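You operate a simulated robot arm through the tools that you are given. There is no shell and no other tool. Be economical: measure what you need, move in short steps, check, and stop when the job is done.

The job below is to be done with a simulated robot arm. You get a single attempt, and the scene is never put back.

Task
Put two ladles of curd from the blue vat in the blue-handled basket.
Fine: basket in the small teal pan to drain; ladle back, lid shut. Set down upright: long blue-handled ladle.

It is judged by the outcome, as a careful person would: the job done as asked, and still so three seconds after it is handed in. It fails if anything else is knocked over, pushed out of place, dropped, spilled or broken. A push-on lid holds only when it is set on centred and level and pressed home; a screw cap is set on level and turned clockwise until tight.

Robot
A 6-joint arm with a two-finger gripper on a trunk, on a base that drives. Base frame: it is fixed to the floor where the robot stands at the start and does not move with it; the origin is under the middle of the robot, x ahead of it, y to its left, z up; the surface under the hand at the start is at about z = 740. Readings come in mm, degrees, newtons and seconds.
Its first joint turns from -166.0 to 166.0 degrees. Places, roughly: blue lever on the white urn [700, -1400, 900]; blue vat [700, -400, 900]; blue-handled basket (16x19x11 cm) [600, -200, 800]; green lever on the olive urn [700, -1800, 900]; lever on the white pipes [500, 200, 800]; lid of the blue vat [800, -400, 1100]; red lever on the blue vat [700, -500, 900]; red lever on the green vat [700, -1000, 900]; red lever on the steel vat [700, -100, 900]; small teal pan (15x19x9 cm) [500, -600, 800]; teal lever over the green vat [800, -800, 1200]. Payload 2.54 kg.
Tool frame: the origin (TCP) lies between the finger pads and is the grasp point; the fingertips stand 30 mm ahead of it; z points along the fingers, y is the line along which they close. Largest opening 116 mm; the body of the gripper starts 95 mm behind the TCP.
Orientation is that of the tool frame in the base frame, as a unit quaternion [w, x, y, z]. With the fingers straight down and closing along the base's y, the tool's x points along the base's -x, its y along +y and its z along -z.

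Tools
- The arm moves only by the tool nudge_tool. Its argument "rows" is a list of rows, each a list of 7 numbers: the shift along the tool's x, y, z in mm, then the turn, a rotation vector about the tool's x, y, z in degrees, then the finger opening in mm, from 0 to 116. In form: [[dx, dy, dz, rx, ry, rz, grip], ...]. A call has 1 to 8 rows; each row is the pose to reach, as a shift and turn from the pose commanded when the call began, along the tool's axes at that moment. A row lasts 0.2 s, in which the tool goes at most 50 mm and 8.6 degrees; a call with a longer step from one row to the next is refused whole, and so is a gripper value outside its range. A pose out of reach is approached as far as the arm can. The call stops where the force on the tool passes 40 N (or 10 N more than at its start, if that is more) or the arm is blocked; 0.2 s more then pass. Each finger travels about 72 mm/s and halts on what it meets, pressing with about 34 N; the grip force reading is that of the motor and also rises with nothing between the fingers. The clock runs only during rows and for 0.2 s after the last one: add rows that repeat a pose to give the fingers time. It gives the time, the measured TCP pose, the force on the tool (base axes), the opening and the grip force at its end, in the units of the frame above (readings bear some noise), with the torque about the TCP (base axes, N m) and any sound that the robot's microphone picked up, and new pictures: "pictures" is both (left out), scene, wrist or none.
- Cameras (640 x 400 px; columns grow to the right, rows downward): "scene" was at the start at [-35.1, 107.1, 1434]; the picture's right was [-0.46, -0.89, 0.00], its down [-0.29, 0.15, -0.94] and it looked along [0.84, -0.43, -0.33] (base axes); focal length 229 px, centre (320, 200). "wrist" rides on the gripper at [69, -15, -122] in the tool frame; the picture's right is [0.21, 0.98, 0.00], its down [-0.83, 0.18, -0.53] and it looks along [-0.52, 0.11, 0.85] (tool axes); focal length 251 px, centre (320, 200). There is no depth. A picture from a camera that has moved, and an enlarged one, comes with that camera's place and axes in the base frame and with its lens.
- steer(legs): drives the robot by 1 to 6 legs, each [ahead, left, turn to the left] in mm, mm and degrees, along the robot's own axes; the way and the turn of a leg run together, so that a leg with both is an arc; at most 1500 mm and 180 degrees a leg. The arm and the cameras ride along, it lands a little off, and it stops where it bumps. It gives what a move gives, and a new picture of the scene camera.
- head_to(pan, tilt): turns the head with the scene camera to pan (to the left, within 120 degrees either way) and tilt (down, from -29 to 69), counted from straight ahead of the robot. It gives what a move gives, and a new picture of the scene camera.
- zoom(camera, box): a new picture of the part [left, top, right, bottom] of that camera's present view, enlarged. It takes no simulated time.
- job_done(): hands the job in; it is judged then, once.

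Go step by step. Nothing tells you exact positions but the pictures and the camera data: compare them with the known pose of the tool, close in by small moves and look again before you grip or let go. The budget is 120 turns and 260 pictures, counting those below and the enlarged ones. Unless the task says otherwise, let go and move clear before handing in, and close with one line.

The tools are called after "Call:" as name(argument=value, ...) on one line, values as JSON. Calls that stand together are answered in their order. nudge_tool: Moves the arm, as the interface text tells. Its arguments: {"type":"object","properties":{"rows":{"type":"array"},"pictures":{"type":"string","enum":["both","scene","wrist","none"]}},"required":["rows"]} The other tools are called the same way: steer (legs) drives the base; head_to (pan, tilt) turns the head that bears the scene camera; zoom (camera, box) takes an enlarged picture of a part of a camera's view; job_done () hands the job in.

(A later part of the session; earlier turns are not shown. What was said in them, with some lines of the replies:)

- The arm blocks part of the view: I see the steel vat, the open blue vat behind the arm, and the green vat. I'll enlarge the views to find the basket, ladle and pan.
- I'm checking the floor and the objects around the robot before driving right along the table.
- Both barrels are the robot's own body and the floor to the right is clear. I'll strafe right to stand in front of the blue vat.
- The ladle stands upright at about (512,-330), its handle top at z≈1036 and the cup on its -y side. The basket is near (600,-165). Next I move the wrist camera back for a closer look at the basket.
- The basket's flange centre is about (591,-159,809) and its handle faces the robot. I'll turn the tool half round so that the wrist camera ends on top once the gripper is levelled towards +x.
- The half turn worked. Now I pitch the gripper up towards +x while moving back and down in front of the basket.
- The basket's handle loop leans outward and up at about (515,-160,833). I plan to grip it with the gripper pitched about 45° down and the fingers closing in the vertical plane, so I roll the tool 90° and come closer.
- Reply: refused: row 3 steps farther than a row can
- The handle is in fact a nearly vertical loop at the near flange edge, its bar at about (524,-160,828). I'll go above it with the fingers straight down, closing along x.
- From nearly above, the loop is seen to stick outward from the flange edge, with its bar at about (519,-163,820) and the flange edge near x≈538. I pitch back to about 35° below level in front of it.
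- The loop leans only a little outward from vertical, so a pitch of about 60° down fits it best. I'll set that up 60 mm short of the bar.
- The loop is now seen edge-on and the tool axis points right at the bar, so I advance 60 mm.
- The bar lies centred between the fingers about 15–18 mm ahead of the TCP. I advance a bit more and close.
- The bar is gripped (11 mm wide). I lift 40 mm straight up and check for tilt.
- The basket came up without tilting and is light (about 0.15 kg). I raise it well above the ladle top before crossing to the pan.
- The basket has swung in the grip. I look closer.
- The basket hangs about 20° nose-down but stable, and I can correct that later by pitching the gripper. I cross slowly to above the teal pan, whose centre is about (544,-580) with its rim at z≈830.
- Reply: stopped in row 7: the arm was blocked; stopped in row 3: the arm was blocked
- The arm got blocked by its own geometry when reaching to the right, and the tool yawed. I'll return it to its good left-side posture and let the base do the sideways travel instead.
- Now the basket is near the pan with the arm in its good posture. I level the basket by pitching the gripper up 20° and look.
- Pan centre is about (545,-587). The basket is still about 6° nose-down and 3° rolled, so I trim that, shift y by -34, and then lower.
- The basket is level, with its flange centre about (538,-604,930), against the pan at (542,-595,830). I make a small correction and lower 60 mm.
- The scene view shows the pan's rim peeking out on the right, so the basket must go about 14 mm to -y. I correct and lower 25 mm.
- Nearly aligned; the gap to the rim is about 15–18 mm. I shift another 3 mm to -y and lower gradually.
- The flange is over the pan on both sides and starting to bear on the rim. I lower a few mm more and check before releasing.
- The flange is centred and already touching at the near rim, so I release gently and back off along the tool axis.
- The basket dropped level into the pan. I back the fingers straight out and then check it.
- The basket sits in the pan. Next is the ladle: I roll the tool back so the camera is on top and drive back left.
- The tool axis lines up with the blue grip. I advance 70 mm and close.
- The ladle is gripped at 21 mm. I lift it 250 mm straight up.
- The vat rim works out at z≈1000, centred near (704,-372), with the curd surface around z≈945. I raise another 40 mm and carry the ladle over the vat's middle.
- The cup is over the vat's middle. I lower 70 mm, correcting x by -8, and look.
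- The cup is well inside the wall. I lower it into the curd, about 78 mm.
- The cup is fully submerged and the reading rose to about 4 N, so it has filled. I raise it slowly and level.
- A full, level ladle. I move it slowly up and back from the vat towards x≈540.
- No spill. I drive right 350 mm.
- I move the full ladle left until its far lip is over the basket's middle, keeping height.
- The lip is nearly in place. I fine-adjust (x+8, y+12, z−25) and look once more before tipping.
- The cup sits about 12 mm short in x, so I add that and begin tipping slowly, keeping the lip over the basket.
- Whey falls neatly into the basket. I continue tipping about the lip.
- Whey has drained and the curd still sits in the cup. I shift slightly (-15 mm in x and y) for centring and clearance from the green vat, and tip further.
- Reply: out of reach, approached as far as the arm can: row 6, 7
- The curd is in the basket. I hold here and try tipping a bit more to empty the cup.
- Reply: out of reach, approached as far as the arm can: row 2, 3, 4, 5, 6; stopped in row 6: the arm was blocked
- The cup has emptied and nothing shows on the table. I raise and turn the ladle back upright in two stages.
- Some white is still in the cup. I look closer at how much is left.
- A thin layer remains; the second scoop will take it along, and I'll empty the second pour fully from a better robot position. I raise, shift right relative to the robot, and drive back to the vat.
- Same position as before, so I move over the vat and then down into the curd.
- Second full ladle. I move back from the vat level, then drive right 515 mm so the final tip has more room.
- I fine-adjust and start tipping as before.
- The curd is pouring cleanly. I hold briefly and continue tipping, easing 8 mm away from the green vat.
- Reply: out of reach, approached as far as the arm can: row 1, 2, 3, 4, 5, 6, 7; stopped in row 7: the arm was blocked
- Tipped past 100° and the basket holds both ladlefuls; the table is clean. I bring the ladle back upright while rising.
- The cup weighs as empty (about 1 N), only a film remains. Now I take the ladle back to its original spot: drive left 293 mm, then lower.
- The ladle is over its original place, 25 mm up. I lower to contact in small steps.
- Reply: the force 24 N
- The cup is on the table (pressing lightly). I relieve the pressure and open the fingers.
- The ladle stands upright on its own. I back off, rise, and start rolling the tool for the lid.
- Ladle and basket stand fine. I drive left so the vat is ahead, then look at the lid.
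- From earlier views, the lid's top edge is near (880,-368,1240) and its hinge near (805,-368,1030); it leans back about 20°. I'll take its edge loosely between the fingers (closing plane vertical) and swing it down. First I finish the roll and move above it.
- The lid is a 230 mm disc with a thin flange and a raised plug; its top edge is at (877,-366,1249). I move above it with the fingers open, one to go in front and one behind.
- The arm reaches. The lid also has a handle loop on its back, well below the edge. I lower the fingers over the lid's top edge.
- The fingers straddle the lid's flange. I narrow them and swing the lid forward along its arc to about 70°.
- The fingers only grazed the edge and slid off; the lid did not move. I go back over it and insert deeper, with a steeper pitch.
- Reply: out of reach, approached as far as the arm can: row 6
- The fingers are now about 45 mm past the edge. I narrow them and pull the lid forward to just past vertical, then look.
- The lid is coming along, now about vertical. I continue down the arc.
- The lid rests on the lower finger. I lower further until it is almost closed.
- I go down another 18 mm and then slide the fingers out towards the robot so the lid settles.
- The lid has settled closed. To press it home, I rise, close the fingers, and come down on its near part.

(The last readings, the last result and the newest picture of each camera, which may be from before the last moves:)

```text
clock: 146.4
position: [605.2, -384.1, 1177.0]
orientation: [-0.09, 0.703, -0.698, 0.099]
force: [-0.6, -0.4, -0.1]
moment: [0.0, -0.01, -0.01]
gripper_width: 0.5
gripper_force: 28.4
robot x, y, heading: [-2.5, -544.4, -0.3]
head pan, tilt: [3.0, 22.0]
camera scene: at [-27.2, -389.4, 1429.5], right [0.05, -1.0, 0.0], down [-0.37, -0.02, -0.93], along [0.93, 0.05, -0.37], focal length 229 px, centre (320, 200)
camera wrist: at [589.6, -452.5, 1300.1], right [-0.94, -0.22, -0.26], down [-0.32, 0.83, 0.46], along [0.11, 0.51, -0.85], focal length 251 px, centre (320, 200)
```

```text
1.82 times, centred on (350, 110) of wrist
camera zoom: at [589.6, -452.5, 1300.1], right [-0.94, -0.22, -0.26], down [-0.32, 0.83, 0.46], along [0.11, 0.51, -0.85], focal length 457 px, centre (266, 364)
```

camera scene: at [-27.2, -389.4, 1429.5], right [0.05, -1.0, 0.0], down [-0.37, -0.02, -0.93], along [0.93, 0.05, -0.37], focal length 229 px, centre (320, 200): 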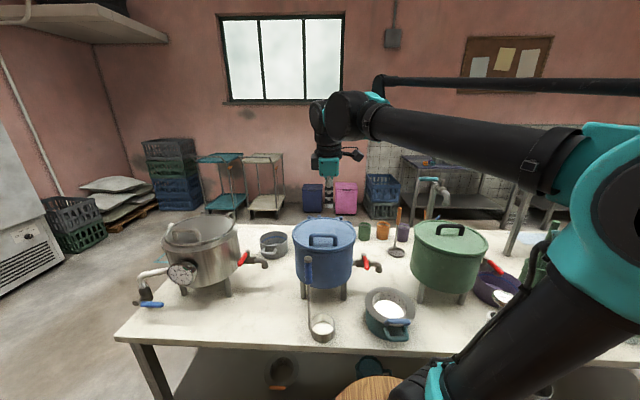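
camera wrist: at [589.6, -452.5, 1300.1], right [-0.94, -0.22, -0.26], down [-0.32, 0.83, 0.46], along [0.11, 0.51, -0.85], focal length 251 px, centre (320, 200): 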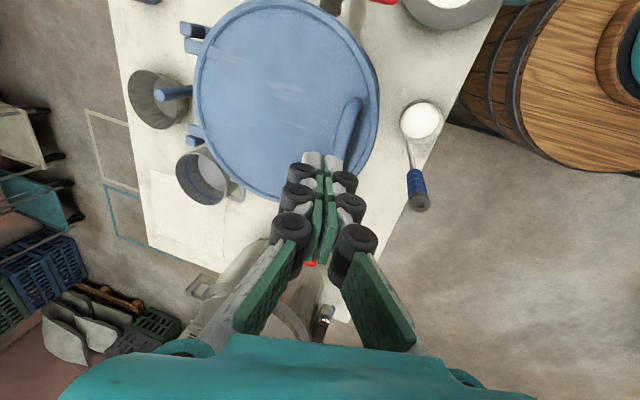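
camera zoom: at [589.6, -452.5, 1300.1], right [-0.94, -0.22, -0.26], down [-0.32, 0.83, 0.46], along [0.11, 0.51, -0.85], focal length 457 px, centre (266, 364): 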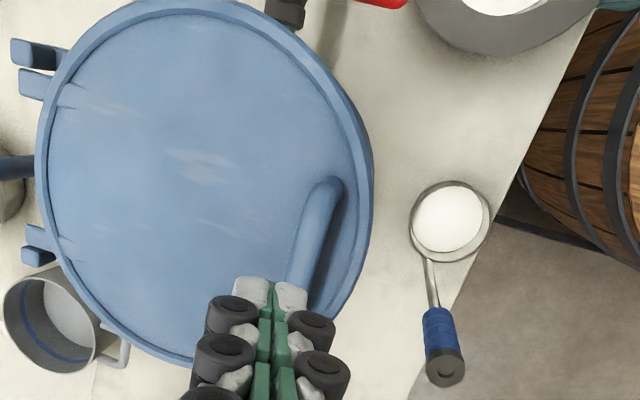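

The lid is flush and its handle bar is right below, at about (600,-365,1060). I lower onto the handle and press.

Call:
nudge_tool(rows=[[-5, 7, 24, 0, 0, 0, 0], [-10, 13, 48, 0, 0, 0, 0], [-15, 18, 67, 0, 0, 0, 0], [-15, 21, 77, 0, 0, 0, 0], [-15, 23, 85, 0, 0, 0, 0], [-15, 25, 91, 0, 0, 0, 0], [-15, 26.5, 96, 0, 0, 0, 0], [-15, 28, 101, 0, 0, 0, 0]])

Call:
zoom(camera="scene", box=[270, 180, 390, 300])

```text
clock: 148.1
position: [608.0, -371.8, 1079.7]
orientation: [-0.092, 0.703, -0.698, 0.101]
force: [-8.6, -3.8, 23.2]
moment: [0.12, 0.07, -0.01]
gripper_width: 6.0
gripper_force: 28.7
robot x, y, heading: [-0.4, -540.9, -0.2]
head pan, tilt: [3.0, 22.0]
stopped in row 8: the force on the tool passed its limit at 52 N (the readings are from after the stop); the commanded pose is now the measured one
camera scene: at [-28.0, -389.7, 1429.5], right [0.05, -1.0, 0.0], down [-0.37, -0.02, -0.93], along [0.93, 0.05, -0.37], focal length 229 px, centre (320, 200)
camera wrist: at [590.2, -438.4, 1203.8], right [-0.94, -0.22, -0.26], down [-0.32, 0.83, 0.45], along [0.11, 0.51, -0.85], focal length 251 px, centre (320, 200)
```

scene: 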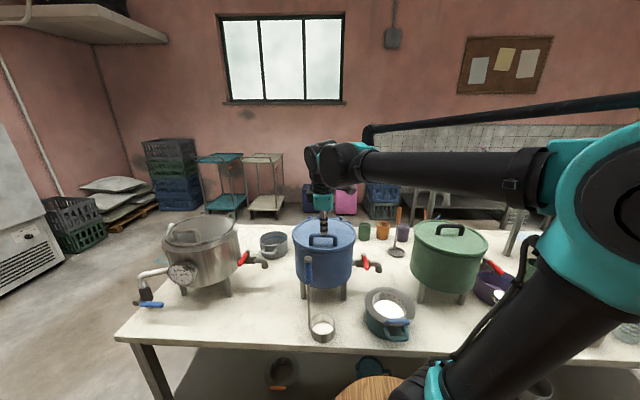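
wrist: 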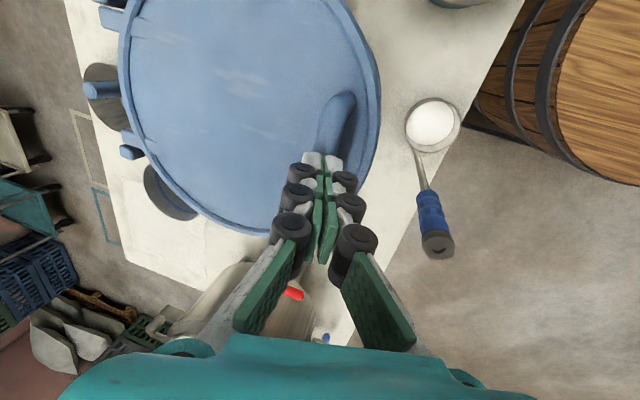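

```text
3.33 times, centred on (330, 240) of scene
camera zoom: at [-28.0, -389.7, 1429.5], right [0.05, -1.0, 0.0], down [-0.37, -0.02, -0.93], along [0.93, 0.05, -0.37], focal length 762 px, centre (287, 67)
```

zoom: 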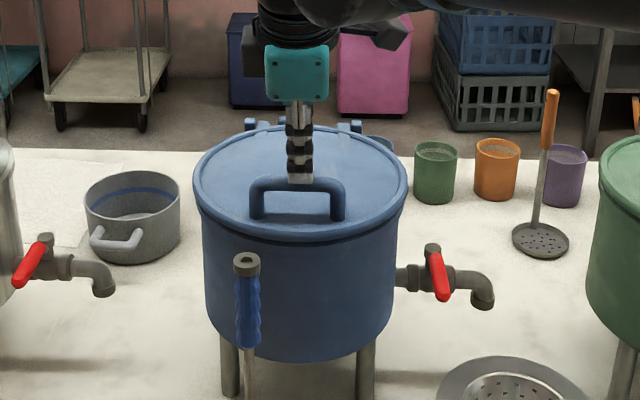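

The lid was pressed home with about 50 N. I open the fingers, rise straight up, and back away clear.

Call:
nudge_tool(rows=[[0, 0, 0, 0, 0, 0, 15], [0, 0, 0, 0, 0, 0, 30], [0, -3, -12, 0, 0, 0, 40], [0, -11, -40, 0, 0, 0, 40], [0, -21, -77, 0, 0, 0, 40], [0, -32, -115, 0, 0, 0, 40], [0, -43, -155, 0, 0, 0, 40]], pictures="none")

Call:
nudge_tool(rows=[[0, 30, -20, 0, 0, 0, 40], [0, 75, -30, 0, 0, 0, 40], [0, 120, -40, 0, 0, 0, 40], [0, 165, -45, 0, 0, 0, 40]])

Call:
head_to(pan=-5, tilt=40)

Call:
zoom(camera="scene", box=[220, 130, 440, 270])

```text
clock: 149.7
position: [609.5, -370.3, 1239.0]
orientation: [-0.09, 0.703, -0.698, 0.1]
force: [0.2, 0.3, -0.8]
moment: [-0.03, -0.01, 0.0]
gripper_width: 40.1
gripper_force: 0.0
robot x, y, heading: [-3.2, -549.1, -0.1]
head pan, tilt: [3.0, 22.0]
```

```text
clock: 150.7
position: [437.2, -367.9, 1240.4]
orientation: [-0.09, 0.703, -0.698, 0.099]
force: [1.3, 0.7, 0.5]
moment: [-0.01, 0.04, -0.02]
gripper_width: 40.1
gripper_force: 0.0
robot x, y, heading: [-2.1, -544.7, -0.5]
head pan, tilt: [3.0, 22.0]
camera scene: at [-26.8, -389.1, 1429.5], right [0.05, -1.0, 0.0], down [-0.37, -0.02, -0.93], along [0.93, 0.05, -0.37], focal length 229 px, centre (320, 200)
camera wrist: at [419.8, -436.2, 1363.4], right [-0.94, -0.22, -0.26], down [-0.32, 0.83, 0.45], along [0.11, 0.51, -0.85], focal length 251 px, centre (320, 200)
```

scene: 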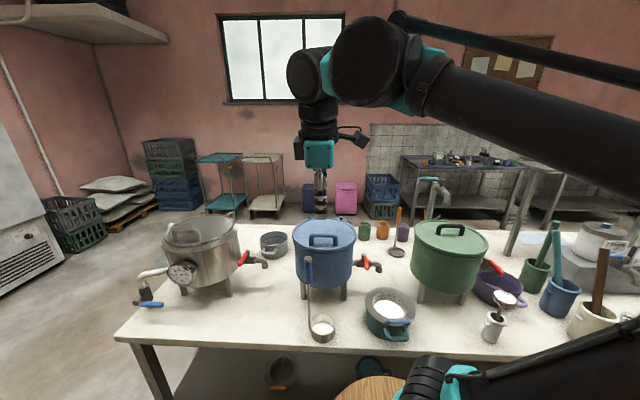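
wrist: 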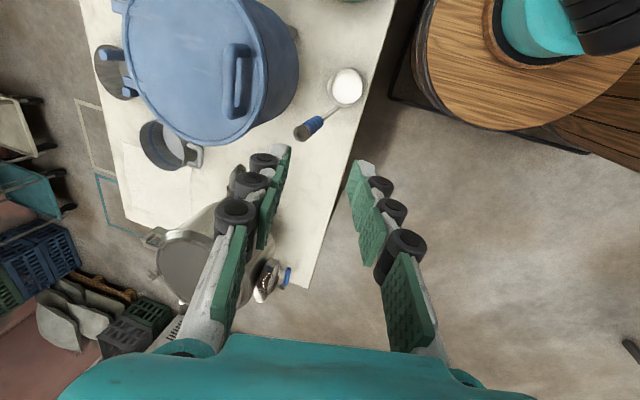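

```text
clock: 151.5
position: [437.0, -369.6, 1240.6]
orientation: [-0.091, 0.703, -0.698, 0.1]
force: [0.7, -0.3, 0.8]
moment: [-0.01, -0.01, 0.03]
gripper_width: 39.8
gripper_force: 0.0
robot x, y, heading: [-2.3, -547.5, -0.2]
head pan, tilt: [-5.0, 40.0]
camera scene: at [-35.0, -401.6, 1401.4], right [-0.09, -1.0, 0.0], down [-0.64, 0.06, -0.77], along [0.76, -0.07, -0.64], focal length 229 px, centre (320, 200)
```

scene: 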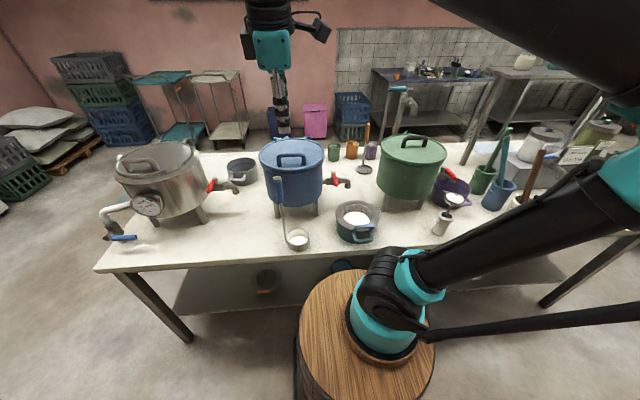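

```text
2.86 times, centred on (330, 200) of scene
camera zoom: at [-35.0, -401.6, 1401.4], right [-0.09, -1.0, 0.0], down [-0.64, 0.06, -0.77], along [0.76, -0.07, -0.64], focal length 653 px, centre (291, 200)
```

zoom: 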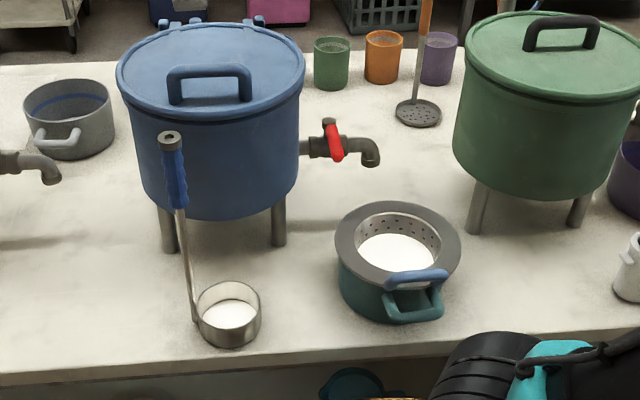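

The lid is shut, the ladle stands upright in its place, and the basket with curd sits level in the teal pan on a clean table. The gripper is clear, so I hand in.

Call:
job_done()

```text
The job is handed in.
```

I put two ladles of curd in the blue-handled basket, which sits in the small teal pan to drain. The ladle stands upright in its original spot and the vat lid is shut and pressed home, with no spills seen; a thin layer of curd still clings to the bottom of the ladle.
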